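You operate a simulated robot arm through the tools that you are given. There is no shell and no other tool. Be economical: measure what you need, move in short steps, check, and stop when the job is done.

The job below is to be done with a simulated two-armed robot. You get a single attempt, and the scene is never put back.

## Task
Stack the black plaque that says "3" from the top of the testing bench on top of the black plaque labelled "5". Then turn the gauge setting knob to +1. Then open the service cupboard drawer, put the window stay from the inside of the service cupboard drawer on top of the large mould and shut the drawer again. Then put the contact probe on the top of the service cupboard away on the top shelf of the cart rack. Then open the top plinth drawer, put the brass rubbing block on the top of the service cupboard away in the inside of the top plinth drawer and shut the drawer again. Keep to this order.

It is judged by the outcome, as a careful person would: the job done as asked, and still so three seconds after it is handed in. It fails if anything else is knocked over, pushed out of place, dropped, spilled or broken.

## Robot
Two 7-joint arms with two-finger parallel grippers on one trunk, on a base that drives. Base frame: it is fixed to the floor where the robot stands at the start and does not move with it; the origin is under the middle of the robot, x ahead of it, y to its left, z up; the surface under the hand at the start is at about z = 860. Units: mm, rad, N and s.
The left shoulder is at the start at [50, 165, 1230], the right one opposite. With the tool pointing down near the work surface each hand reaches from about 100 to 680 mm from the robot's upright axis, wherever it stands, measured 20 degrees to its own side. Places, roughly: black plaque [750, -250, 750]; brass rubbing block (5x3x10 cm) [-5000, 3400, 1000]; contact probe [-4750, 3250, 1000]; gauge setting knob [2400, -200, 1100]; inside of the top plinth drawer [-4600, -5900, 600]; large mould [-1750, 3250, 1250]; service cupboard drawer [-4800, 3300, 800]; top plinth drawer [-4600, -5800, 600]; top shelf of the cart rack [400, 3400, 1200]; window stay (10x4x4 cm) [-4700, 3300, 800]. Payload 3.91 kg a hand.
Tool frame (each hand has its own): the origin (TCP) lies between the finger pads and is the grasp point; the fingertips stand 30 mm ahead of it; z points along the fingers, y is the line along which they close. The gripper opens to 110 mm. The fingers are 20 mm wide and 10 mm thick; the gripper's body (48 by 112 mm) begins 55 mm behind the TCP.
Orientation is told as [roll, pitch, yaw] about the base's x, y, z axes, in that order, counted from this pose: with the fingers straight down and closing along the base's y, the tool's x points along the base's -x, its y along +y and its z along -z.

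## Interface
- The arms move only by the tool play_rows. It takes "left_targets", "right_targets" or both (then of equal length, played together; a hand with none holds still); each is a list that holds one entry, the list of rows, each a list of 6 numbers: the shift along the base's x, y, z in mm, then the turn, a rotation vector about the base's x, y, z in degrees. In form: [[[tx, ty, tz, wx, wy, wz], ...]]. A call has 1 to 8 rows; each row shifts and turns the commanded pose from where the row before left it. "left_jaw" and "right_jaw" are, for a hand that has rows, the finger opening in mm, from 0 to 110, set as the call begins (left out, the last holds). A row lasts 0.2 s, in which the tool goes at most 50 mm and 0.15 rad; a call with a longer step from one row to the next is refused whole, and so is a gripper value outside its range. Where a pose cannot be reached the arm comes as near as it can. A force on the tool above 40 N (or 10 N above the force at the start of the call, whichever is more), or a blocked arm, ends the call early, and 0.2 s more pass. The fingers move at their own pace (about 45 mm/s each) and stop on an object; they squeeze with about 29 N. The grip force told is the motor's: it shows also when the fingers shut on nothing. Time passes only in rows, and 0.2 s behind the last, so rows that do not move let the fingers close. The reply holds the time, the measured pose of the TCP, the force on the tool along the base axes, the opening and the grip force, in the units named above and with some noise, with the torque about the TCP (base axes, N m) and any sound that the robot's microphone picked up.
- Cameras (640 x 400 px; columns grow to the right, rows downward): "scene" is now at [111.5, -12.4, 1391.6]; the picture's right is [-0.15, -0.99, 0.00], its down [-0.65, 0.10, -0.76] and it looks along [0.75, -0.12, -0.65] (base axes); focal length 276 px, centre (320, 200). "left" rides on the left gripper at [73, -17, -103] in its tool frame; the picture's right is [0.23, 0.97, 0.00], its down [-0.76, 0.18, -0.62] and it looks along [-0.61, 0.14, 0.78] (tool axes); focal length 222 px, centre (320, 200). "right" rides on the right gripper at [72, 17, -103] in its tool frame; the picture's right is [-0.23, 0.97, 0.00], its down [-0.76, -0.18, -0.62] and it looks along [-0.61, -0.14, 0.78] (tool axes); focal length 222 px, centre (320, 200). There is no depth. A picture from a camera that has moved, and an enlarged one, comes with that camera's place and axes in the base frame and with its lens.
- snapshot(camera): a new picture of that camera. It takes no simulated time.
- lift_body(by): slides the trunk up (or, below 0, down) by that many mm; the arms and the scene camera ride with it, the base frame stays. It gives what a move gives, with no picture.
- roll_base(legs): drives the robot by 1 to 6 legs, each [ahead, left, turn to the left] in mm, mm and rad, along the robot's own axes; the way and the turn of a leg run together, so that a leg with both is an arc; at most 1500 mm and 3.142 rad a leg. The arms and the cameras ride along, it lands a little off, and it stops where it bumps. It gives what a move gives.
- turn_head(pan, tilt): turns the head with the scene camera to pan (to the left, within 1.396 rad either way) and tilt (down, from -0.506 to 1.204), counted from straight ahead of the robot. It gives what a move gives.
- close_up(camera, box): a new picture of the part [left, top, right, bottom] of that camera's present view, enlarged. It takes no simulated time.
- close_job(): hands the job in; it is judged then, once.

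Work in short steps. Places have to be worked out from the pictures, the camera data and where the tool is seen: move nearer, look again, correct. Check each grasp and each placing, and mend what went wrong. You have 196 turns and 184 pictures in all, those below and enlarged ones among them. Open the grippers and draw the arms clear of the work before you hand the job in, unless the task says otherwise; then end with one line.

The tools are called after "Call:" as a command line: name --argument value ..., lists and objects as JSON in quotes. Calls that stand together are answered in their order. play_rows: Moves the arms, as the interface text tells. Its arguments: {"type":"object","properties":{"left_targets":{"type":"array"},"left_jaw":{"type":"number"},"right_targets":{"type":"array"},"right_jaw":{"type":"number"}},"required":[]} The other tools are called the same way: lift_body (by) slides the trunk up or down; roll_base (legs) drives the base; turn_head (pan, tilt) turns the head that bears the scene camera; snapshot (camera) takes a picture; close_up (camera, box) takes an enlarged picture of a part of a camera's view; close_job () hands the job in.

At the start:

```text
time_s: 0.0
left_tcp_pos: [409.6, 71.0, 1158.3]
left_ee_rot: [0.001, 0.001, 0.002]
left_contact_force: [-0.5, -0.2, -0.3]
left_wrist_torque: [-0.03, -0.04, -0.04]
left_gripper_width: 109.9
left_finger_force: 0.0
right_tcp_pos: [373.8, -243.4, 1132.4]
right_ee_rot: [0.001, -0.001, 0.0]
right_contact_force: [-0.5, 0.6, -0.3]
right_wrist_torque: [0.04, -0.03, -0.01]
right_gripper_width: 109.9
right_finger_force: 0.0
trunk travel left (down, up): [-450.0, 53.0]
robot x, y, heading: [-1.6, -2.0, -0.001]
head pan, tilt: [-0.154, 0.712]
```

scene: 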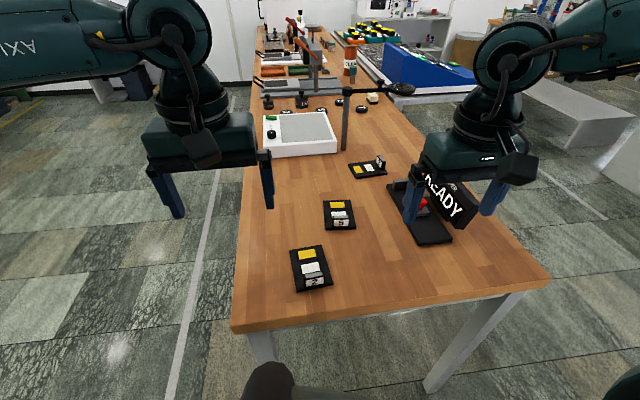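
right: 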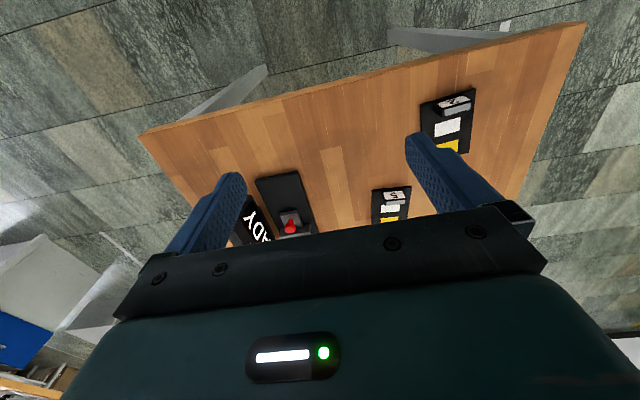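
left: 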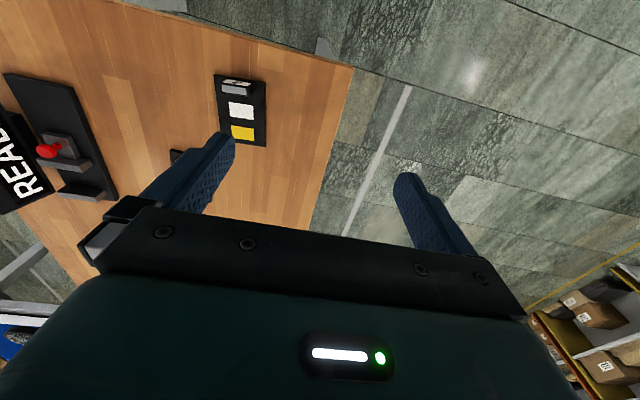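

I see three black plaques on the bench; I'll zoom in to read the numbers.

Call:
close_up --camera "scene" --box '[260, 140, 420, 300]'

Call:
close_up --camera "scene" --box '[230, 0, 480, 156]'

```text
2.50 times, centred on (340, 220) of scene
camera zoom: at [111.5, -12.4, 1391.6], right [-0.15, -0.99, 0.0], down [-0.65, 0.1, -0.76], along [0.75, -0.12, -0.65], focal length 691 px, centre (270, 150)
```

zoom: 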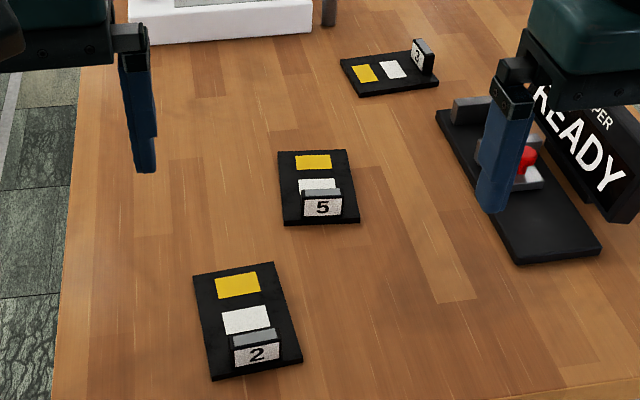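

```text
2.56 times, centred on (355, 78) of scene
camera zoom: at [111.5, -12.4, 1391.6], right [-0.15, -0.99, 0.0], down [-0.65, 0.1, -0.76], along [0.75, -0.12, -0.65], focal length 708 px, centre (230, 512)
```

zoom: 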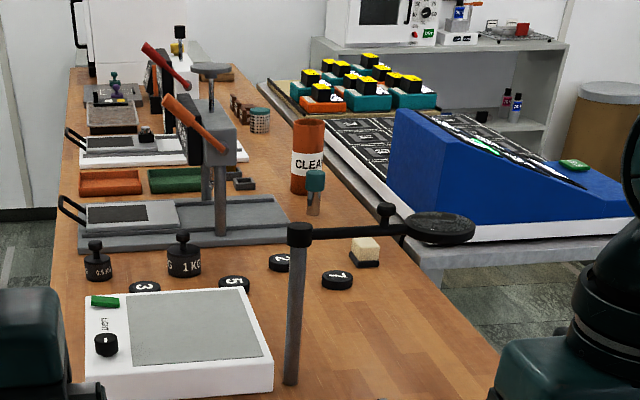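

Plaque "3" is at about [859,-297], plaque "5" at about [650,-155], with the table's near edge at x≈360. I'll look down to see the robot's own footprint against the bench.

Call:
turn_head --pan 0.0 --tilt 1.2

Call:
snapshot --camera "scene"

```text
time_s: 0.9
left_tcp_pos: [410.1, 72.0, 1157.7]
left_ee_rot: [0.0, -0.001, 0.003]
left_contact_force: [-0.4, -0.7, -0.2]
left_wrist_torque: [0.01, 0.02, -0.01]
left_gripper_width: 109.8
left_finger_force: 0.0
right_tcp_pos: [374.1, -242.0, 1132.3]
right_ee_rot: [0.0, 0.0, 0.0]
right_contact_force: [0.0, -0.6, -0.1]
right_wrist_torque: [0.0, 0.02, 0.04]
right_gripper_width: 109.6
right_finger_force: 0.0
trunk travel left (down, up): [-450.0, 53.0]
robot x, y, heading: [0.5, 2.5, 0.001]
head pan, tilt: [0.0, 1.201]
```

```text
178 pictures are left
camera scene: at [84.0, 0.5, 1356.6], right [0.0, -1.0, 0.0], down [-0.93, 0.0, -0.36], along [0.36, 0.0, -0.93], focal length 276 px, centre (320, 200)
```

scene: 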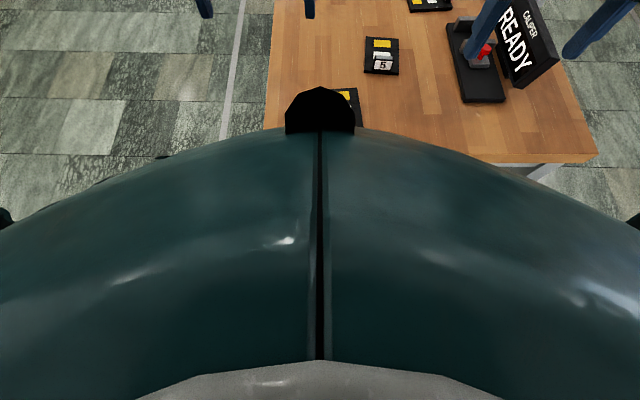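

The torso hides the base, so I won't ram the bench. I'll move the right hand forward (well above everything) to look at plaques with its camera.

Call:
play_rows --right_targets '[[[40, 20, 0, 0, 0, 0], [40, 20, 0, 0, 0, 0], [40, 20, 0, 0, 0, 0], [40, 10, 0, 0, 0, 0], [40, 0, 0, 0, 0, 0]]]'

Call:
snapshot --camera "right"

Call:
turn_head --pan -0.3 --tilt 0.6

Call:
snapshot --camera "scene"

```text
time_s: 2.1
left_tcp_pos: [410.1, 72.8, 1157.8]
left_ee_rot: [0.001, -0.001, 0.001]
left_contact_force: [0.9, 0.8, -0.1]
left_wrist_torque: [0.02, 0.03, 0.0]
left_gripper_width: 110.2
left_finger_force: 0.1
right_tcp_pos: [541.5, -204.4, 1132.5]
right_ee_rot: [0.0, -0.001, 0.0]
right_contact_force: [-0.7, -0.4, 1.5]
right_wrist_torque: [-0.01, -0.02, 0.01]
right_gripper_width: 110.2
right_finger_force: 0.1
right hand out of reach, approached as far as the arm can: row 4, 5
trunk travel left (down, up): [-450.0, 53.0]
robot x, y, heading: [-2.0, -2.2, 0.004]
head pan, tilt: [0.0, 1.201]
```

```text
177 pictures are left
camera right: at [467.7, -185.8, 1236.0], right [0.23, 0.97, 0.0], down [0.76, -0.18, 0.62], along [0.61, -0.14, -0.78], focal length 222 px, centre (320, 200)
```

right: 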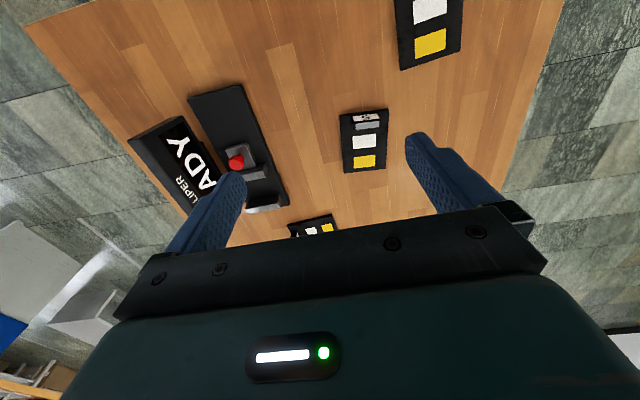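

```text
time_s: 3.1
left_tcp_pos: [410.2, 72.7, 1158.6]
left_ee_rot: [0.001, -0.001, 0.001]
left_contact_force: [-0.3, -0.3, 0.2]
left_wrist_torque: [0.02, -0.02, 0.0]
left_gripper_width: 110.0
left_finger_force: 0.0
right_tcp_pos: [539.1, -203.1, 1133.9]
right_ee_rot: [0.001, -0.003, 0.0]
right_contact_force: [-0.7, -0.2, 0.4]
right_wrist_torque: [-0.02, 0.0, -0.01]
right_gripper_width: 110.1
right_finger_force: 0.1
trunk travel left (down, up): [-450.0, 53.0]
robot x, y, heading: [0.5, 2.4, 0.001]
head pan, tilt: [-0.3, 0.6]
```

```text
176 pictures are left
camera scene: at [112.5, -25.6, 1401.1], right [-0.3, -0.96, 0.0], down [-0.54, 0.17, -0.82], along [0.79, -0.24, -0.57], focal length 276 px, centre (320, 200)
```

scene: 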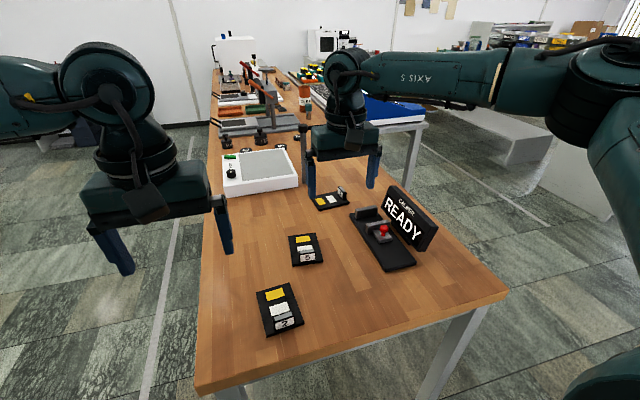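

The bench's right flank is free, so I'll pull the right hand back and drive round to the right side, facing +y, to reach plaque 3 (staying ≥330 mm from the edge).

Call:
play_rows --right_targets '[[[-45, -8, 0, 0, 0, 0], [-45, -8, 0, 0, 0, 0], [-45, -8, 0, 0, 0, 0], [-45, -8, 0, 0, 0, 0]]]'

Call:
roll_base --legs '[[0, -910, 0], [620, 0, 0], [0, 0, 1.5708]]'

Call:
turn_head --pan -0.2 --tilt 0.75

Call:
snapshot --camera "scene"

Call:
snapshot --camera "right"

```text
time_s: 4.1
left_tcp_pos: [410.8, 71.2, 1157.8]
left_ee_rot: [-0.001, -0.001, 0.002]
left_contact_force: [-0.3, -0.6, -0.1]
left_wrist_torque: [0.01, -0.02, 0.01]
left_gripper_width: 109.9
left_finger_force: 0.0
right_tcp_pos: [357.6, -234.2, 1133.2]
right_ee_rot: [0.002, -0.001, 0.001]
right_contact_force: [0.2, 0.7, 0.0]
right_wrist_torque: [-0.01, -0.01, 0.04]
right_gripper_width: 110.1
right_finger_force: 0.0
trunk travel left (down, up): [-450.0, 53.0]
robot x, y, heading: [1.4, 1.0, -0.002]
head pan, tilt: [-0.3, 0.6]
```

```text
time_s: 19.2
left_tcp_pos: [572.9, -494.3, 1158.0]
left_ee_rot: [0.0, -0.001, 1.501]
left_contact_force: [0.2, 0.0, -0.3]
left_wrist_torque: [-0.01, 0.02, 0.01]
left_gripper_width: 109.9
left_finger_force: 0.1
right_tcp_pos: [874.4, -567.4, 1133.6]
right_ee_rot: [0.0, -0.001, 1.499]
right_contact_force: [-0.2, 0.6, 0.7]
right_wrist_torque: [0.0, -0.03, -0.01]
right_gripper_width: 110.2
right_finger_force: 0.1
trunk travel left (down, up): [-450.0, 53.0]
robot x, y, heading: [617.6, -908.8, 1.499]
head pan, tilt: [-0.3, 0.6]
```

```text
time_s: 19.9
left_tcp_pos: [573.5, -494.3, 1157.5]
left_ee_rot: [0.0, -0.002, 1.501]
left_contact_force: [-0.2, -0.1, 0.6]
left_wrist_torque: [0.01, -0.01, -0.02]
left_gripper_width: 109.9
left_finger_force: 0.1
right_tcp_pos: [874.1, -568.2, 1134.7]
right_ee_rot: [0.0, 0.001, 1.498]
right_contact_force: [0.3, 0.1, -0.2]
right_wrist_torque: [0.01, -0.03, -0.02]
right_gripper_width: 110.2
right_finger_force: 0.0
trunk travel left (down, up): [-450.0, 53.0]
robot x, y, heading: [614.8, -905.4, 1.502]
head pan, tilt: [-0.201, 0.75]
```

```text
175 pictures are left
camera scene: at [639.7, -799.4, 1388.3], right [0.96, -0.27, 0.0], down [-0.18, -0.66, -0.73], along [0.2, 0.7, -0.68], focal length 276 px, centre (320, 200)
```

scene: 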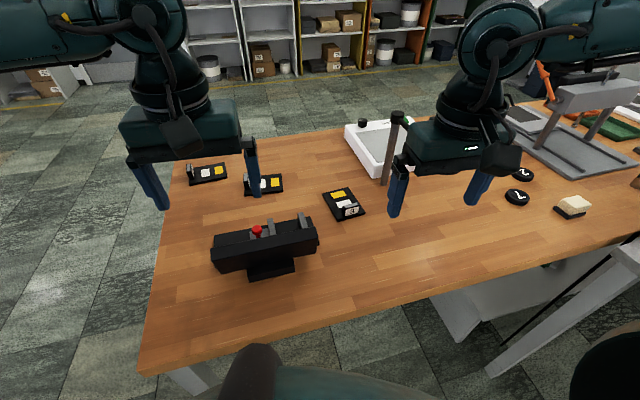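

```text
174 pictures are left
camera right: at [852.0, -638.0, 1236.0], right [-0.96, 0.3, 0.0], down [0.23, 0.75, 0.62], along [0.18, 0.6, -0.78], focal length 222 px, centre (320, 200)
```

right: 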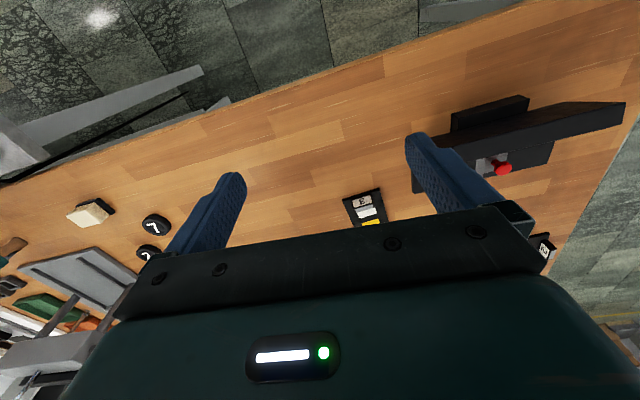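

Plaque 3 estimated at [851,-290]. Zoom in for its exact outline and orientation.

Call:
close_up --camera "scene" --box '[300, 170, 380, 230]'

Call:
close_up --camera "scene" --box '[180, 140, 300, 210]'

```text
6.67 times, centred on (340, 200) of scene
camera zoom: at [639.7, -799.4, 1388.3], right [0.96, -0.27, 0.0], down [-0.18, -0.66, -0.73], along [0.2, 0.7, -0.68], focal length 1843 px, centre (187, 200)
```

zoom: 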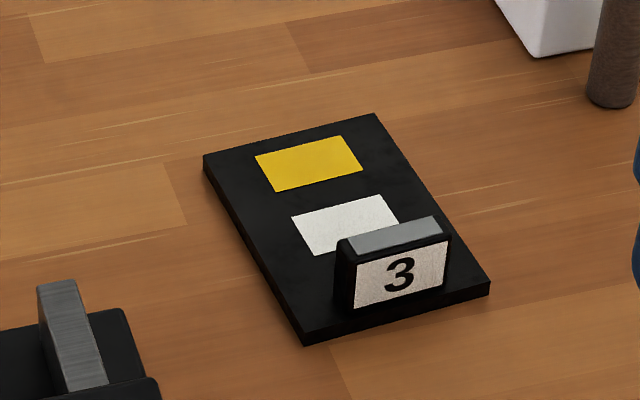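

```text
5.33 times, centred on (240, 175) of scene
camera zoom: at [639.7, -799.4, 1388.3], right [0.96, -0.27, 0.0], down [-0.18, -0.66, -0.73], along [0.2, 0.7, -0.68], focal length 1474 px, centre (747, 333)
```

zoom: 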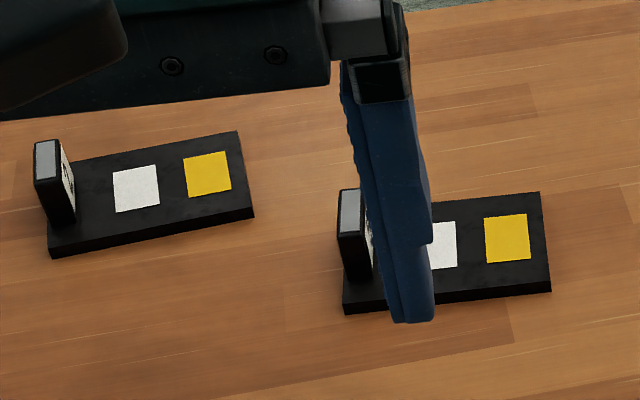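

Plate of "3": corners give centre ≈[851,-290], 80×109 mm, long axis 4.6° off y, tag at the −y end. I'll bring the right hand above it, adjusting yaw by about +9°.

Call:
play_rows --right_targets '[[[-3, 35, -17, 0, 0, 2], [-3, 35, -17, 0, 0, 2], [-3, 35, -17, 0, 0, 2], [-3, 35, -17, 0, 0, 2], [-3, 35, -17, 0, 0, 0.8], [-3, 35, -17, 0, 0, 0], [-3, 34, -17, 0, 0, 0], [-2, 34, -17, 0, 0, 0]]]'

Call:
snapshot --camera "scene"

Call:
snapshot --camera "right"

```text
time_s: 21.7
left_tcp_pos: [573.9, -495.4, 1158.1]
left_ee_rot: [0.0, 0.0, 1.5]
left_contact_force: [0.2, -1.3, -0.7]
left_wrist_torque: [0.01, -0.01, -0.02]
left_gripper_width: 110.1
left_finger_force: 0.0
right_tcp_pos: [901.9, -380.9, 1033.4]
right_ee_rot: [0.002, 0.0, 1.652]
right_contact_force: [0.8, -0.7, 0.5]
right_wrist_torque: [0.07, -0.02, 0.01]
right_gripper_width: 109.9
right_finger_force: 0.1
right hand out of reach, approached as far as the arm can: row 5, 6, 7, 8
trunk travel left (down, up): [-450.0, 53.0]
robot x, y, heading: [616.9, -903.1, 1.493]
head pan, tilt: [-0.201, 0.75]
```

```text
171 pictures are left
camera scene: at [639.7, -799.4, 1388.3], right [0.96, -0.27, 0.0], down [-0.18, -0.66, -0.73], along [0.2, 0.7, -0.68], focal length 276 px, centre (320, 200)
```

scene: 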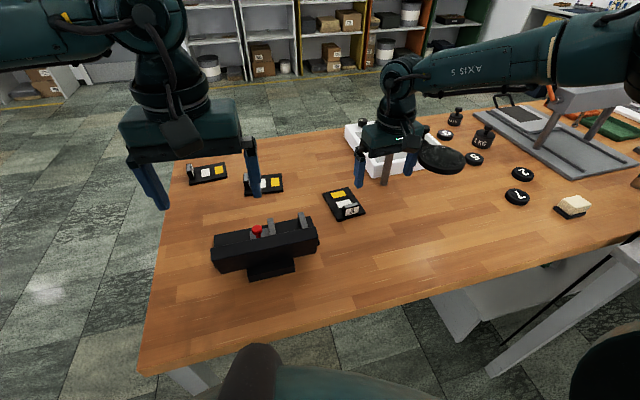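

```text
170 pictures are left
camera right: at [890.5, -453.9, 1137.0], right [-0.99, 0.15, 0.0], down [0.11, 0.77, 0.62], along [0.09, 0.62, -0.78], focal length 222 px, centre (320, 200)
```

right: 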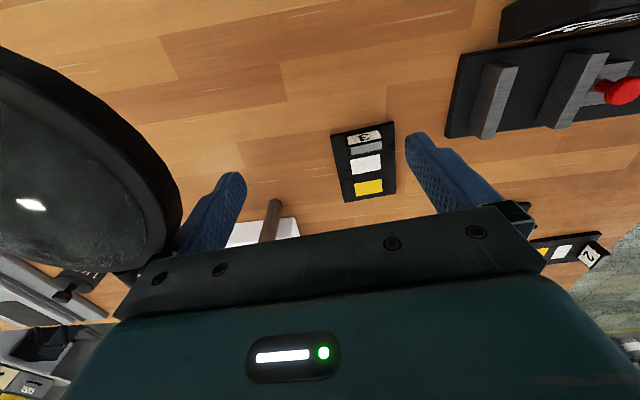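

The arm was too stretched at this height and swung toward the loupe. I'll move the hand back to −x away from the loupe, pull the left hand back, then lower the trunk to gain reach.

Call:
play_rows --right_targets '[[[-20, -10, 0, 0, 0, 0], [-25, -10, 0, 0, 0, 0], [-10, 0, 0, 0, 0, 0], [0, 0, 0, 0, 0, 0]]]' --left_targets '[[[-10, -45, 10, 0, 0, 0], [-10, -45, 10, 0, 0, 0], [-10, -45, 10, 0, 0, 0], [0, -10, 0, 0, 0, 0]]]'

Call:
lift_body --by -110

Call:
snapshot --camera "scene"

Call:
snapshot --camera "right"

```text
time_s: 22.7
left_tcp_pos: [544.2, -639.4, 1188.5]
left_ee_rot: [-0.001, 0.001, 1.5]
left_contact_force: [-0.2, 1.1, 0.1]
left_wrist_torque: [0.0, 0.02, -0.03]
left_gripper_width: 109.8
left_finger_force: 0.0
right_tcp_pos: [852.1, -408.1, 1037.4]
right_ee_rot: [0.002, -0.002, 1.654]
right_contact_force: [-0.5, -0.2, 0.0]
right_wrist_torque: [-0.01, 0.02, 0.03]
right_gripper_width: 109.8
right_finger_force: 0.0
right hand out of reach, approached as far as the arm can: row 2, 3
trunk travel left (down, up): [-450.0, 53.0]
robot x, y, heading: [615.2, -910.8, 1.502]
head pan, tilt: [-0.201, 0.75]
```

```text
time_s: 24.1
left_tcp_pos: [544.5, -639.8, 1080.3]
left_ee_rot: [0.0, -0.001, 1.502]
left_contact_force: [0.6, -0.8, 0.4]
left_wrist_torque: [0.03, 0.02, 0.03]
left_gripper_width: 110.0
left_finger_force: 0.0
right_tcp_pos: [853.8, -409.9, 927.9]
right_ee_rot: [0.003, -0.001, 1.653]
right_contact_force: [-0.3, -0.4, 0.1]
right_wrist_torque: [0.0, -0.01, -0.01]
right_gripper_width: 110.2
right_finger_force: 0.1
trunk travel left (down, up): [-340.0, 163.0]
robot x, y, heading: [615.3, -906.6, 1.501]
head pan, tilt: [-0.201, 0.75]
```

```text
169 pictures are left
camera scene: at [639.6, -799.5, 1278.4], right [0.96, -0.27, 0.0], down [-0.18, -0.66, -0.73], along [0.2, 0.7, -0.68], focal length 276 px, centre (320, 200)
```

scene: 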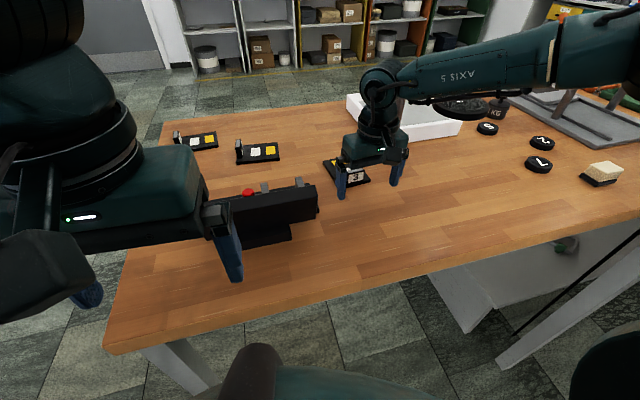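

```text
168 pictures are left
camera right: at [841.8, -481.9, 1030.3], right [-0.99, 0.15, 0.0], down [0.12, 0.77, 0.62], along [0.09, 0.62, -0.78], focal length 222 px, centre (320, 200)
```

right: 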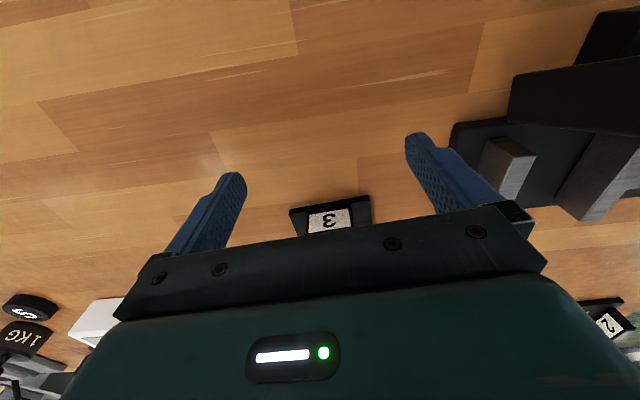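

The forearm would come too near the loupe with the right arm; the left arm (elbow flaring −x) suits better. I'll retract the right hand and shift the robot to x≈960.

Call:
play_rows --right_targets '[[[-5, -45, 5, 0, 0, 0], [-5, -45, 10, 0, 0, 0], [0, -45, 10, 0, 0, 0], [0, -45, 10, 0, 0, 0], [0, -45, 10, 0, 0, 0]]]'

Call:
roll_base --legs '[[0, 0, 0.07], [0, -350, 0]]'

Call:
turn_head --pan 0.2 --tilt 0.75

Call:
snapshot --camera "scene"

Call:
snapshot --camera "left"

```text
time_s: 25.3
left_tcp_pos: [543.3, -639.9, 1078.0]
left_ee_rot: [0.0, -0.002, 1.501]
left_contact_force: [0.1, -0.1, -0.3]
left_wrist_torque: [0.01, -0.01, 0.03]
left_gripper_width: 110.2
left_finger_force: 0.0
right_tcp_pos: [841.4, -631.4, 973.3]
right_ee_rot: [0.002, -0.002, 1.653]
right_contact_force: [0.2, -0.4, 0.0]
right_wrist_torque: [0.01, 0.01, 0.0]
right_gripper_width: 109.9
right_finger_force: 0.1
trunk travel left (down, up): [-340.0, 163.0]
robot x, y, heading: [619.2, -913.4, 1.502]
head pan, tilt: [-0.201, 0.75]
```

```text
time_s: 29.4
left_tcp_pos: [877.8, -645.3, 1078.3]
left_ee_rot: [0.001, 0.0, 1.576]
left_contact_force: [0.0, 0.1, 0.0]
left_wrist_torque: [-0.02, 0.0, -0.01]
left_gripper_width: 110.1
left_finger_force: 0.0
right_tcp_pos: [1174.2, -613.8, 972.9]
right_ee_rot: [0.0, -0.001, 1.727]
right_contact_force: [0.5, 0.6, -0.5]
right_wrist_torque: [0.02, 0.02, 0.04]
right_gripper_width: 109.9
right_finger_force: 0.0
trunk travel left (down, up): [-340.0, 163.0]
robot x, y, heading: [971.8, -910.5, 1.573]
head pan, tilt: [-0.201, 0.75]
```

```text
time_s: 30.3
left_tcp_pos: [876.7, -644.0, 1078.4]
left_ee_rot: [0.0, -0.002, 1.575]
left_contact_force: [0.3, 0.0, -0.3]
left_wrist_torque: [0.0, 0.01, 0.0]
left_gripper_width: 110.2
left_finger_force: 0.1
right_tcp_pos: [1172.9, -613.5, 972.2]
right_ee_rot: [0.0, -0.004, 1.726]
right_contact_force: [-0.2, -0.7, 0.3]
right_wrist_torque: [0.0, -0.03, 0.0]
right_gripper_width: 110.4
right_finger_force: 0.0
trunk travel left (down, up): [-340.0, 163.0]
robot x, y, heading: [966.3, -908.4, 1.576]
head pan, tilt: [0.201, 0.75]
```

```text
167 pictures are left
camera scene: at [951.4, -797.5, 1278.3], right [0.98, 0.2, 0.0], down [0.14, -0.67, -0.73], along [-0.15, 0.72, -0.68], focal length 276 px, centre (320, 200)
```

scene: 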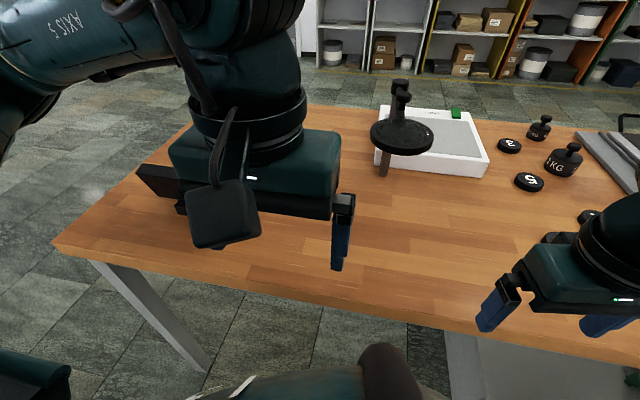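

```text
166 pictures are left
camera left: at [894.8, -716.9, 1182.3], right [-0.97, -0.23, 0.0], down [-0.18, 0.76, 0.62], along [-0.14, 0.61, -0.78], focal length 222 px, centre (320, 200)
```

left: 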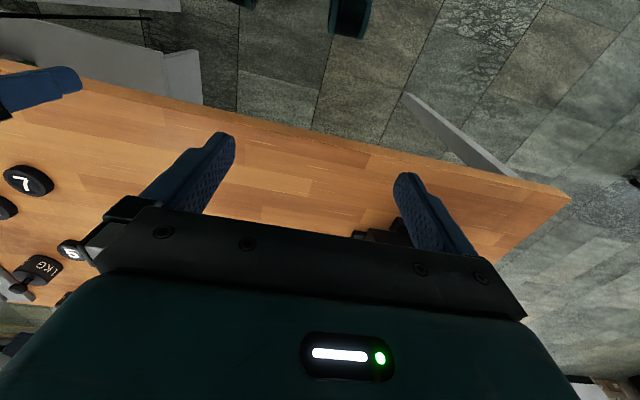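

Loupe is at ~[1000,-385]; the path for the left hand at x≈851 is clear. Moving the left hand out above plaque 3.

Call:
play_rows --left_targets '[[[-4, 43, -16, 0, 0, 1], [-4, 44, -16, 0, 0, 1], [-4, 44, -16, 0, 0, 1], [-4, 44, -16, 0, 0, 1], [-3, 44, -16, 0, 0, 0.5], [-3, 44, -16, 0, 0, 0], [-3, 44, -16, 0, 0, 0], [-1, 35, -16, 0, 0, 0]]]'

Call:
snapshot --camera "left"

Call:
snapshot --camera "scene"

```text
time_s: 32.1
left_tcp_pos: [853.1, -301.5, 950.8]
left_ee_rot: [0.002, -0.002, 1.654]
left_contact_force: [1.4, 1.2, -0.3]
left_wrist_torque: [-0.04, 0.0, 0.03]
left_gripper_width: 110.2
left_finger_force: 0.1
right_tcp_pos: [1174.3, -613.7, 972.4]
right_ee_rot: [0.0, -0.002, 1.728]
right_contact_force: [-0.1, -0.8, -0.9]
right_wrist_torque: [0.01, 0.0, 0.0]
right_gripper_width: 110.2
right_finger_force: 0.1
trunk travel left (down, up): [-340.0, 163.0]
robot x, y, heading: [975.6, -907.7, 1.573]
head pan, tilt: [0.201, 0.75]
```

```text
165 pictures are left
camera left: at [875.7, -372.4, 1055.0], right [-0.95, -0.31, 0.0], down [-0.24, 0.74, 0.62], along [-0.19, 0.59, -0.78], focal length 222 px, centre (320, 200)
```

left: 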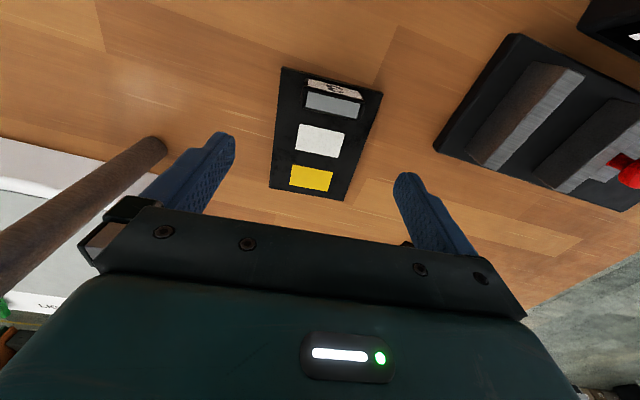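

```text
164 pictures are left
camera scene: at [951.7, -797.2, 1278.3], right [0.98, 0.2, 0.0], down [0.14, -0.67, -0.73], along [-0.15, 0.72, -0.68], focal length 276 px, centre (320, 200)
```

scene: 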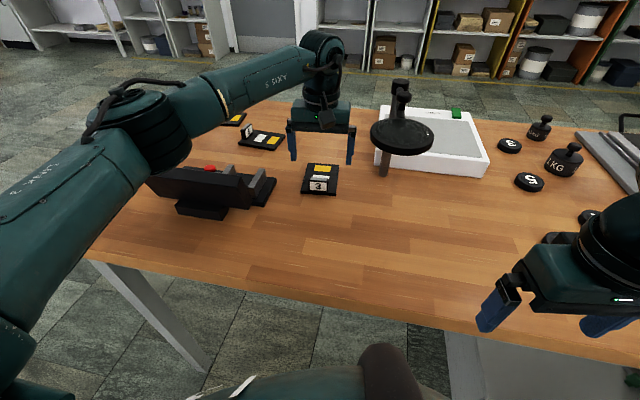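

Left camera and scene agree: plate centre [850,-290]. Descend, aligned, to TCP z≈900 then feel for the table.

Call:
play_rows --left_targets '[[[-2, 7, -15, 0, 0, 0], [0, 0, -15, 0, 0, 0], [0, 0, -15, 0, 0, 0], [0, 0, -4, 0, 0, 0]]]'

Call:
snapshot --camera "left"

Call:
close_up --camera "scene" --box '[270, 120, 370, 200]'

```text
time_s: 33.1
left_tcp_pos: [849.3, -295.9, 901.4]
left_ee_rot: [-0.001, -0.001, 1.655]
left_contact_force: [-1.0, 1.0, 0.4]
left_wrist_torque: [0.0, 0.01, 0.03]
left_gripper_width: 109.9
left_finger_force: 0.2
right_tcp_pos: [1173.7, -612.7, 971.9]
right_ee_rot: [0.002, -0.002, 1.729]
right_contact_force: [-0.3, -0.7, 0.6]
right_wrist_torque: [0.0, 0.01, -0.02]
right_gripper_width: 110.0
right_finger_force: 0.0
trunk travel left (down, up): [-340.0, 163.0]
robot x, y, heading: [971.3, -908.6, 1.573]
head pan, tilt: [0.201, 0.75]
```

```text
163 pictures are left
camera left: at [872.4, -365.8, 1004.2], right [-0.95, -0.31, 0.0], down [-0.24, 0.74, 0.62], along [-0.19, 0.59, -0.78], focal length 222 px, centre (320, 200)
```

left: 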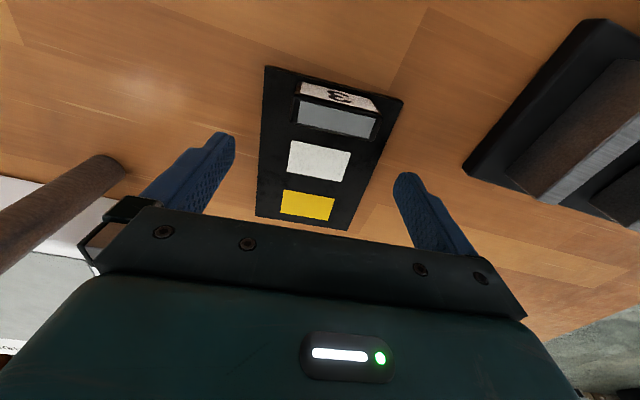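

```text
5.00 times, centred on (320, 160) of scene
camera zoom: at [951.4, -797.5, 1278.3], right [0.98, 0.2, 0.0], down [0.14, -0.67, -0.73], along [-0.15, 0.72, -0.68], focal length 1382 px, centre (320, 400)
```

zoom: 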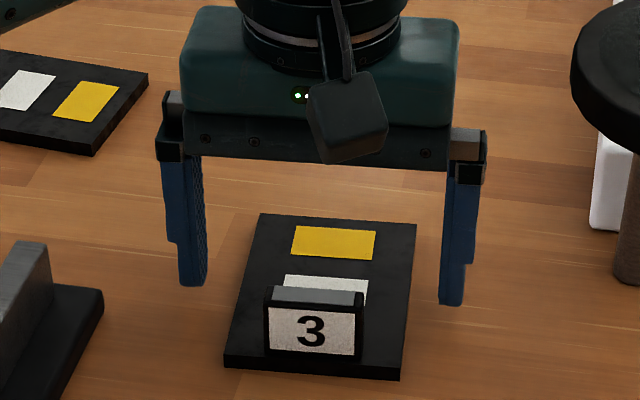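

Fingers straddle the plate evenly. Feel downward in 2 mm steps.

Call:
play_rows --left_targets '[[[0, 0, -3, 0, 0, 0], [0, 0, -2, 0, 0, 0], [0, 0, -2, 0, 0, 0], [0, 0, -1, 0, 0, 0]]]'

Call:
close_up --camera "scene" --box '[270, 120, 370, 200]'

```text
time_s: 34.1
left_tcp_pos: [850.7, -296.3, 894.2]
left_ee_rot: [0.001, 0.001, 1.655]
left_contact_force: [0.2, -0.7, -0.1]
left_wrist_torque: [0.01, -0.02, 0.02]
left_gripper_width: 110.0
left_finger_force: 0.0
right_tcp_pos: [1173.4, -614.3, 972.8]
right_ee_rot: [0.001, -0.002, 1.728]
right_contact_force: [0.3, -0.4, 0.0]
right_wrist_torque: [0.01, 0.04, -0.01]
right_gripper_width: 109.9
right_finger_force: 0.1
trunk travel left (down, up): [-340.0, 163.0]
robot x, y, heading: [968.3, -907.5, 1.576]
head pan, tilt: [0.201, 0.75]
```

```text
5.00 times, centred on (320, 160) of scene
camera zoom: at [951.4, -797.5, 1278.3], right [0.98, 0.2, 0.0], down [0.14, -0.67, -0.73], along [-0.15, 0.72, -0.68], focal length 1382 px, centre (320, 400)
```

zoom: 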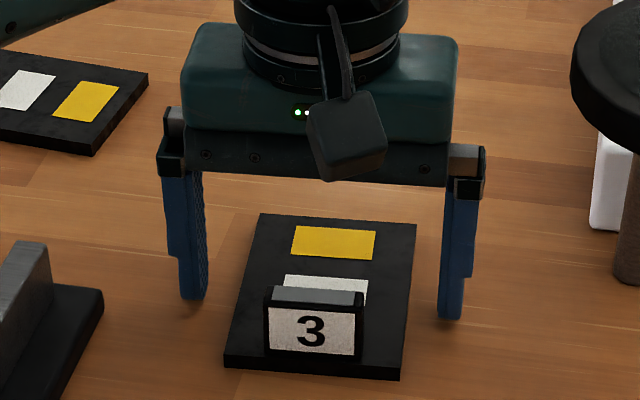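

Still no contact at tips z≈864; go a bit lower slowly.

Call:
play_rows --left_targets '[[[0, 0, -1, 0, 0, 0], [0, 0, -1, 0, 0, 0], [0, 0, -1, 0, 0, 0], [0, 0, 0, 0, 0, 0]]]'

```text
time_s: 35.1
left_tcp_pos: [849.6, -295.0, 890.5]
left_ee_rot: [0.001, 0.001, 1.654]
left_contact_force: [0.0, 0.6, -0.8]
left_wrist_torque: [0.05, 0.02, -0.01]
left_gripper_width: 109.8
left_finger_force: 0.0
right_tcp_pos: [1173.8, -613.0, 973.0]
right_ee_rot: [0.002, -0.002, 1.728]
right_contact_force: [-0.5, -0.8, -0.6]
right_wrist_torque: [0.03, 0.01, 0.01]
right_gripper_width: 109.8
right_finger_force: 0.2
trunk travel left (down, up): [-340.0, 163.0]
robot x, y, heading: [972.7, -906.5, 1.575]
head pan, tilt: [0.201, 0.75]
```

No touch yet; tips ≈1 mm above the table. Close the fingers on the plate.

Call:
play_rows --left_targets '[[[0, 0, 0, 0, 0, 0], [0, 0, 0, 0, 0, 0], [0, 0, 0, 0, 0, 0], [0, 0, 0, 0, 0, 0], [0, 0, 0, 0, 0, 0]]]' --left_jaw 50

Call:
close_up --camera "scene" --box '[270, 120, 370, 200]'

```text
time_s: 36.3
left_tcp_pos: [849.0, -295.4, 891.4]
left_ee_rot: [0.0, 0.001, 1.657]
left_contact_force: [1.1, 1.2, 0.1]
left_wrist_torque: [0.01, -0.05, -0.01]
left_gripper_width: 79.4
left_finger_force: 29.0
right_tcp_pos: [1172.9, -612.8, 973.9]
right_ee_rot: [0.001, -0.001, 1.727]
right_contact_force: [0.8, -0.6, -0.1]
right_wrist_torque: [0.0, 0.0, 0.02]
right_gripper_width: 110.0
right_finger_force: 0.0
trunk travel left (down, up): [-340.0, 163.0]
robot x, y, heading: [971.1, -908.2, 1.58]
head pan, tilt: [0.201, 0.75]
```

```text
5.00 times, centred on (320, 160) of scene
camera zoom: at [951.4, -797.5, 1278.3], right [0.98, 0.2, 0.0], down [0.14, -0.67, -0.73], along [-0.15, 0.72, -0.68], focal length 1382 px, centre (320, 400)
```

zoom: 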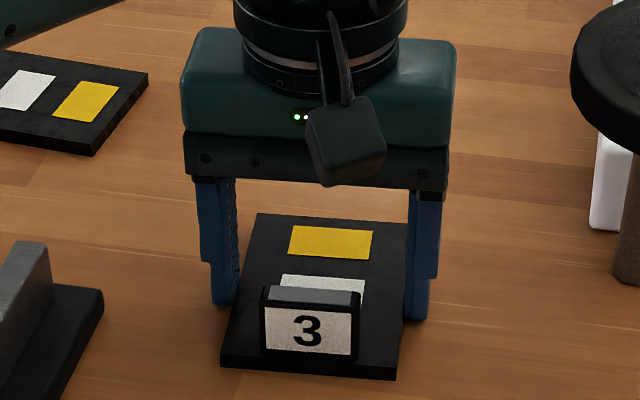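

Width 79.4 with full grip: held. Lift gently and check it stays level.

Call:
play_rows --left_targets '[[[0, 0, 5, 0, 0, 0], [0, 0, 10, 0, 0, 0], [0, 0, 15, 0, 0, 0], [0, 0, 20, 0, 0, 0], [0, 0, 20, 0, 0, 0]]]'

Call:
close_up --camera "scene" --box '[270, 100, 370, 180]'

```text
time_s: 37.5
left_tcp_pos: [848.7, -296.3, 962.3]
left_ee_rot: [-0.001, 0.0, 1.654]
left_contact_force: [0.0, -0.1, 0.8]
left_wrist_torque: [0.0, -0.02, -0.03]
left_gripper_width: 50.0
left_finger_force: 0.1
right_tcp_pos: [1172.7, -613.9, 973.3]
right_ee_rot: [0.003, -0.001, 1.729]
right_contact_force: [-0.1, 1.1, 0.1]
right_wrist_torque: [-0.03, -0.01, -0.01]
right_gripper_width: 110.1
right_finger_force: 0.1
trunk travel left (down, up): [-340.0, 163.0]
robot x, y, heading: [970.1, -910.4, 1.573]
head pan, tilt: [0.201, 0.75]
```

```text
5.00 times, centred on (320, 140) of scene
camera zoom: at [951.5, -797.6, 1278.3], right [0.98, 0.2, 0.0], down [0.14, -0.67, -0.73], along [-0.15, 0.72, -0.68], focal length 1382 px, centre (320, 500)
```

zoom: 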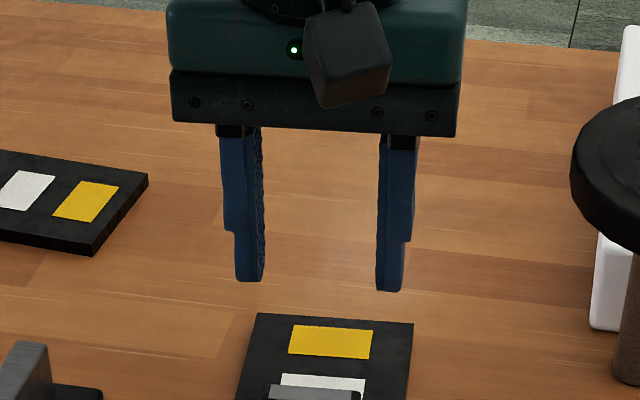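

The thin plate slipped out and stayed in place. I'll instead pinch the upright tag across its thickness (fingers closing along y): raise a little, rotate the hand −90°, and go above the tag at ≈[852,-335].

Call:
play_rows --left_targets '[[[0, -5, 4, 0, 0, -8.2], [0, -5, 4, 0, 0, -8.2], [0, -5, 4, 0, 0, -8.2], [1, -5, 4, 0, 0, -8.2], [1, -5, 0, 0, 0, -8.2], [1, -5, 0, 0, 0, -8.2], [1, -5, 0, 0, 0, -8.2], [0, -4, 0, 0, 0, -8.2]]]'

Call:
play_rows --left_targets '[[[0, 0, 0, 0, 0, -8.2], [0, 0, 0, 0, 0, -8.2], [0, 0, 0, 0, 0, -8.2], [0, 0, 0, 0, 0, 0]]]'

Call:
snapshot --camera "scene"

Call:
snapshot --camera "left"

```text
time_s: 39.3
left_tcp_pos: [840.1, -348.0, 958.1]
left_ee_rot: [0.0, 0.001, 0.89]
left_contact_force: [-0.8, 0.3, 0.2]
left_wrist_torque: [-0.01, 0.02, -0.01]
left_gripper_width: 49.9
left_finger_force: 0.0
left hand out of reach, approached as far as the arm can: row 6, 7, 8
right_tcp_pos: [1173.4, -614.3, 972.8]
right_ee_rot: [0.001, -0.003, 1.728]
right_contact_force: [-0.5, -0.5, 0.2]
right_wrist_torque: [-0.02, -0.02, 0.02]
right_gripper_width: 110.2
right_finger_force: 0.0
trunk travel left (down, up): [-340.0, 163.0]
robot x, y, heading: [970.8, -909.6, 1.572]
head pan, tilt: [0.201, 0.75]
```

```text
time_s: 40.3
left_tcp_pos: [840.2, -347.5, 958.3]
left_ee_rot: [0.001, 0.001, 0.891]
left_contact_force: [0.2, 0.6, 0.4]
left_wrist_torque: [0.0, 0.0, -0.04]
left_gripper_width: 50.2
left_finger_force: 0.0
left hand out of reach, approached as far as the arm can: row 1, 2, 3
right_tcp_pos: [1173.2, -613.4, 972.8]
right_ee_rot: [0.001, -0.002, 1.726]
right_contact_force: [0.7, 0.0, -0.4]
right_wrist_torque: [0.01, 0.0, 0.0]
right_gripper_width: 110.0
right_finger_force: 0.1
trunk travel left (down, up): [-340.0, 163.0]
robot x, y, heading: [972.0, -907.7, 1.573]
head pan, tilt: [0.201, 0.75]
```

```text
158 pictures are left
camera scene: at [951.4, -797.5, 1278.3], right [0.98, 0.2, 0.0], down [0.14, -0.67, -0.73], along [-0.15, 0.72, -0.68], focal length 276 px, centre (320, 200)
```

scene: 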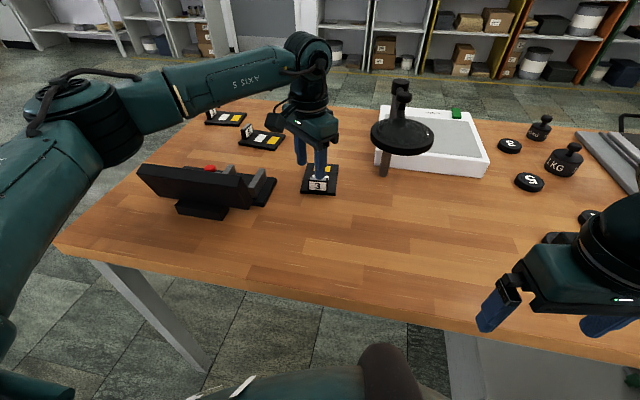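

```text
157 pictures are left
camera left: at [807.5, -414.2, 1061.7], right [-0.9, 0.44, 0.0], down [0.34, 0.7, 0.62], along [0.27, 0.56, -0.78], focal length 222 px, centre (320, 200)
```

left: 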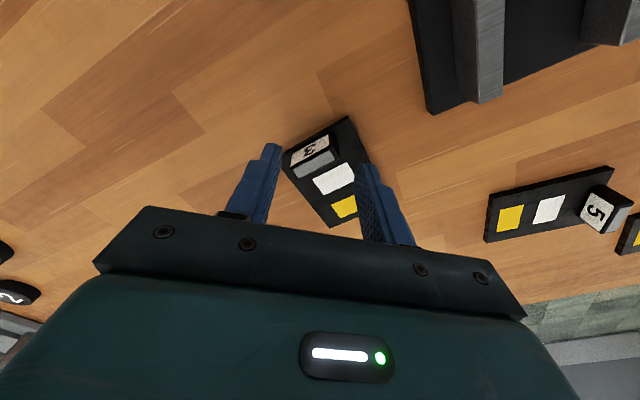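

Turning that way hits a limit at −40°. Try the other direction (+90° from robot heading).

Call:
play_rows --left_targets '[[[0, 0, 0, 0, 0, 8.4], [0, 0, 0, 0, 0, 8.4], [0, 0, 0, 0, 0, 8.4], [0, 0, 0, 0, 0, 8.4], [0, 0, 0, 0, 0, 8.4], [0, 0, 0, 0, 0, 8.4], [2, 2, 0, 0, 0, 8.4], [2, 2, 0, 0, 0, 8.4]]]'

Call:
play_rows --left_targets '[[[2, 2, 0, 0, 0, 8.4], [2, 2, 0, 0, 0, 8.4], [2, 2, 0, 0, 0, 8.4], [2, 2, 0, 0, 0, 8.4], [0, 0, 0, 0, 0, 8.4], [0, 0, 0, 0, 0, 8.4], [0, 0, 0, 0, 0, 8.4], [0, 0, 0, 0, 0, 7.8]]]'

Call:
snapshot --camera "left"

```text
time_s: 42.1
left_tcp_pos: [843.8, -343.4, 956.1]
left_ee_rot: [0.001, 0.0, 2.067]
left_contact_force: [-0.5, -0.4, 1.1]
left_wrist_torque: [0.02, 0.02, 0.0]
left_gripper_width: 50.1
left_finger_force: 0.1
right_tcp_pos: [1173.0, -613.8, 973.2]
right_ee_rot: [0.001, 0.0, 1.727]
right_contact_force: [0.4, -0.3, 0.2]
right_wrist_torque: [-0.02, 0.01, -0.03]
right_gripper_width: 110.1
right_finger_force: 0.1
trunk travel left (down, up): [-340.0, 163.0]
robot x, y, heading: [969.4, -911.2, 1.574]
head pan, tilt: [0.201, 0.75]
```

```text
time_s: 43.9
left_tcp_pos: [851.7, -334.8, 958.2]
left_ee_rot: [0.0, -0.001, -3.054]
left_contact_force: [0.4, -0.5, 0.2]
left_wrist_torque: [0.02, -0.01, 0.01]
left_gripper_width: 50.2
left_finger_force: 0.1
right_tcp_pos: [1173.5, -614.6, 971.1]
right_ee_rot: [0.002, -0.001, 1.728]
right_contact_force: [0.1, 0.4, -0.1]
right_wrist_torque: [-0.02, -0.02, 0.02]
right_gripper_width: 110.0
right_finger_force: 0.1
trunk travel left (down, up): [-340.0, 163.0]
robot x, y, heading: [968.1, -907.8, 1.575]
head pan, tilt: [0.201, 0.75]
```

```text
156 pictures are left
camera left: at [923.5, -311.7, 1061.4], right [0.31, -0.95, 0.0], down [-0.74, -0.24, 0.62], along [-0.59, -0.19, -0.78], focal length 222 px, centre (320, 200)
```

left: 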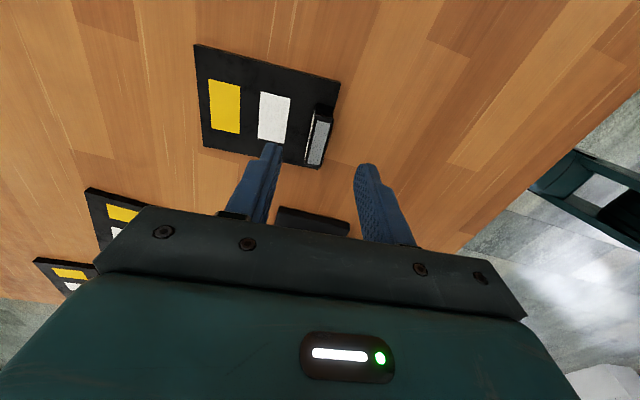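

Rotation achieved. Tag is at about [856,-332]; descend over it with fingers ±25 mm to TCP z≈905 (tips ~875, above plate top).

Call:
play_rows --left_targets '[[[2, 2, -15, 0, 0, 0], [2, 1, -15, 0, 0, 0], [0, 0, -15, 0, 0, 0], [0, 0, -7, 0, 0, 0]]]'

Call:
snapshot --camera "left"

Call:
close_up --camera "scene" --box '[270, 120, 370, 200]'

```text
time_s: 44.9
left_tcp_pos: [855.6, -333.0, 905.8]
left_ee_rot: [-0.001, 0.0, -3.056]
left_contact_force: [-0.6, 0.4, -0.4]
left_wrist_torque: [-0.02, 0.01, -0.03]
left_gripper_width: 50.2
left_finger_force: 0.1
right_tcp_pos: [1173.5, -613.0, 972.1]
right_ee_rot: [0.003, -0.001, 1.728]
right_contact_force: [0.0, 0.1, -0.3]
right_wrist_torque: [0.0, -0.04, 0.03]
right_gripper_width: 110.0
right_finger_force: 0.1
trunk travel left (down, up): [-340.0, 163.0]
robot x, y, heading: [968.9, -907.6, 1.571]
head pan, tilt: [0.201, 0.75]
```

```text
155 pictures are left
camera left: at [926.9, -309.4, 1009.0], right [0.31, -0.95, 0.0], down [-0.74, -0.24, 0.62], along [-0.59, -0.19, -0.78], focal length 222 px, centre (320, 200)
```

left: 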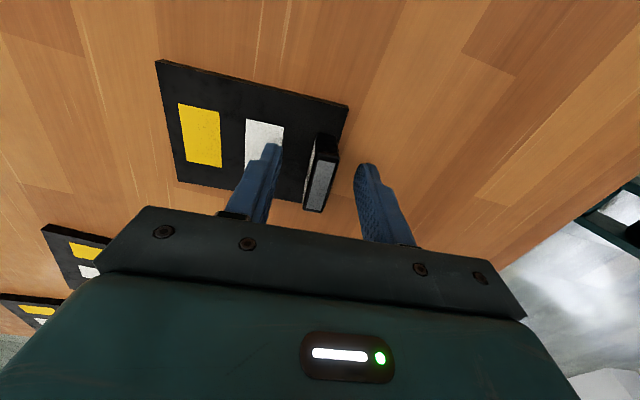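

```text
5.00 times, centred on (320, 160) of scene
camera zoom: at [951.4, -797.5, 1278.3], right [0.98, 0.2, 0.0], down [0.14, -0.67, -0.73], along [-0.15, 0.72, -0.68], focal length 1382 px, centre (320, 400)
```

zoom: 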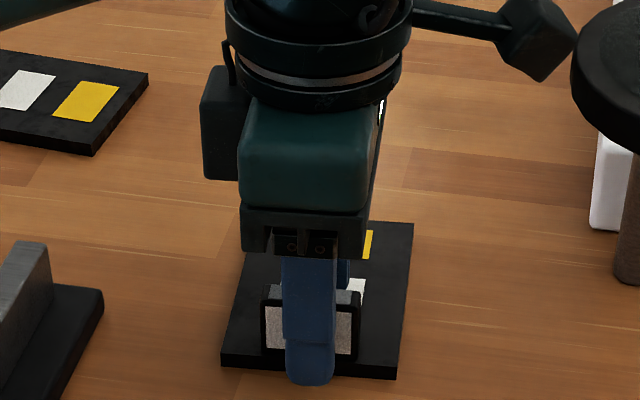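

Fingers straddle the tag well. Close.

Call:
play_rows --left_targets '[[[0, 0, 0, 0, 0, 0], [0, 0, 0, 0, 0, 0], [0, 0, 0, 0, 0, 0], [0, 0, 0, 0, 0, 0]]]' --left_jaw 0

Call:
play_rows --left_targets '[[[0, 0, 5, 0, 0, 0], [0, 0, 10, 0, 0, 0], [0, 0, 15, 0, 0, 0], [0, 0, 20, 0, 0, 0]]]'

Call:
close_up --camera "scene" --box '[270, 100, 370, 180]'

```text
time_s: 45.9
left_tcp_pos: [856.4, -332.0, 906.0]
left_ee_rot: [0.0, -0.001, -3.058]
left_contact_force: [0.2, -0.6, -0.2]
left_wrist_torque: [-0.05, 0.01, -0.02]
left_gripper_width: 13.2
left_finger_force: 29.5
right_tcp_pos: [1173.8, -613.5, 971.8]
right_ee_rot: [0.001, -0.002, 1.727]
right_contact_force: [-0.3, -0.4, 0.2]
right_wrist_torque: [0.0, 0.0, 0.02]
right_gripper_width: 109.9
right_finger_force: 0.0
trunk travel left (down, up): [-340.0, 163.0]
robot x, y, heading: [971.8, -909.4, 1.573]
head pan, tilt: [0.201, 0.75]
```

```text
time_s: 46.9
left_tcp_pos: [856.0, -333.0, 956.4]
left_ee_rot: [-0.002, 0.0, -3.056]
left_contact_force: [0.4, 0.3, -0.6]
left_wrist_torque: [-0.04, -0.01, 0.03]
left_gripper_width: 13.0
left_finger_force: 28.5
right_tcp_pos: [1173.0, -613.5, 972.9]
right_ee_rot: [0.002, -0.002, 1.729]
right_contact_force: [0.1, 0.1, -0.6]
right_wrist_torque: [0.0, 0.0, -0.03]
right_gripper_width: 110.0
right_finger_force: 0.0
trunk travel left (down, up): [-340.0, 163.0]
robot x, y, heading: [971.8, -907.1, 1.573]
head pan, tilt: [0.201, 0.75]
```

```text
5.00 times, centred on (320, 140) of scene
camera zoom: at [951.4, -797.6, 1278.3], right [0.98, 0.2, 0.0], down [0.14, -0.67, -0.73], along [-0.15, 0.72, -0.68], focal length 1382 px, centre (320, 500)
```

zoom: 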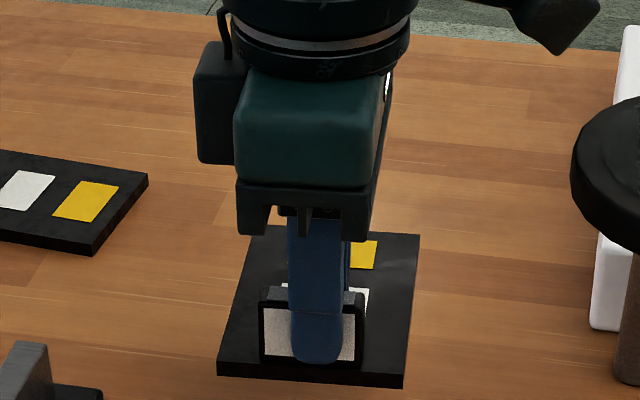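

Plaque 3 is held firmly (13 mm tag). Raise and pull it back toward the robot before driving around to the front.

Call:
play_rows --left_targets '[[[0, -10, 30, 0, 0, 0], [0, -20, 30, 0, 0, 0], [0, -35, 25, 0, 0, 0], [0, -40, 20, 0, 0, 0], [0, -40, 10, 0, 0, 0], [0, -40, 0, 0, 0, 0], [0, -40, 0, 0, 0, 0], [0, -40, 0, 0, 0, 0]]]'

Call:
play_rows --left_targets '[[[-3, -40, 0, 0, 0, -8], [-3, -40, 0, 0, 0, -8], [-3, 0, 0, 0, 0, -8], [-3, 0, 0, 0, 0, -8], [0, 0, 0, 0, 0, -8], [0, 0, 0, 0, 0, -8], [0, 0, 0, 0, 0, -8], [0, 0, 0, 0, 0, -8]]]'

Call:
snapshot --camera "scene"

```text
time_s: 48.7
left_tcp_pos: [854.9, -599.5, 1070.9]
left_ee_rot: [0.0, -0.004, -3.054]
left_contact_force: [0.0, -0.5, -1.8]
left_wrist_torque: [-0.06, 0.02, -0.01]
left_gripper_width: 13.2
left_finger_force: 29.5
right_tcp_pos: [1173.2, -614.2, 971.9]
right_ee_rot: [0.003, -0.001, 1.727]
right_contact_force: [-0.2, -0.3, 0.1]
right_wrist_torque: [0.01, 0.02, -0.03]
right_gripper_width: 109.9
right_finger_force: 0.0
trunk travel left (down, up): [-340.0, 163.0]
robot x, y, heading: [969.4, -909.1, 1.574]
head pan, tilt: [0.201, 0.75]
```

```text
time_s: 50.5
left_tcp_pos: [843.8, -677.1, 1070.1]
left_ee_rot: [-0.001, 0.0, 2.106]
left_contact_force: [0.7, -0.3, -0.7]
left_wrist_torque: [0.01, 0.0, -0.01]
left_gripper_width: 13.0
left_finger_force: 29.2
right_tcp_pos: [1172.1, -613.3, 973.1]
right_ee_rot: [0.004, -0.002, 1.728]
right_contact_force: [-0.2, -0.7, 0.6]
right_wrist_torque: [-0.01, 0.02, -0.03]
right_gripper_width: 110.1
right_finger_force: 0.1
trunk travel left (down, up): [-340.0, 163.0]
robot x, y, heading: [969.5, -908.5, 1.574]
head pan, tilt: [0.201, 0.75]
```

```text
152 pictures are left
camera scene: at [951.3, -797.5, 1278.3], right [0.98, 0.2, 0.0], down [0.14, -0.67, -0.73], along [-0.15, 0.72, -0.68], focal length 276 px, centre (320, 200)
```

scene: 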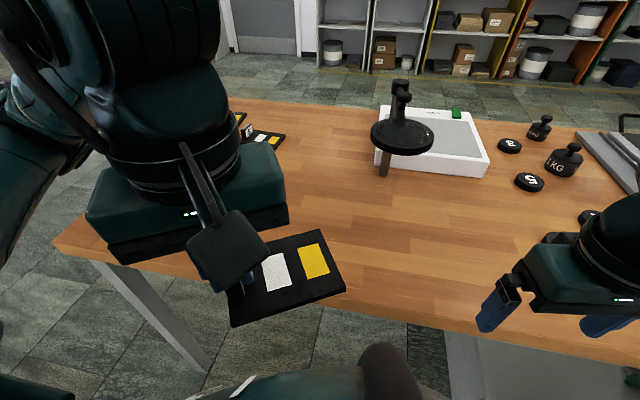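

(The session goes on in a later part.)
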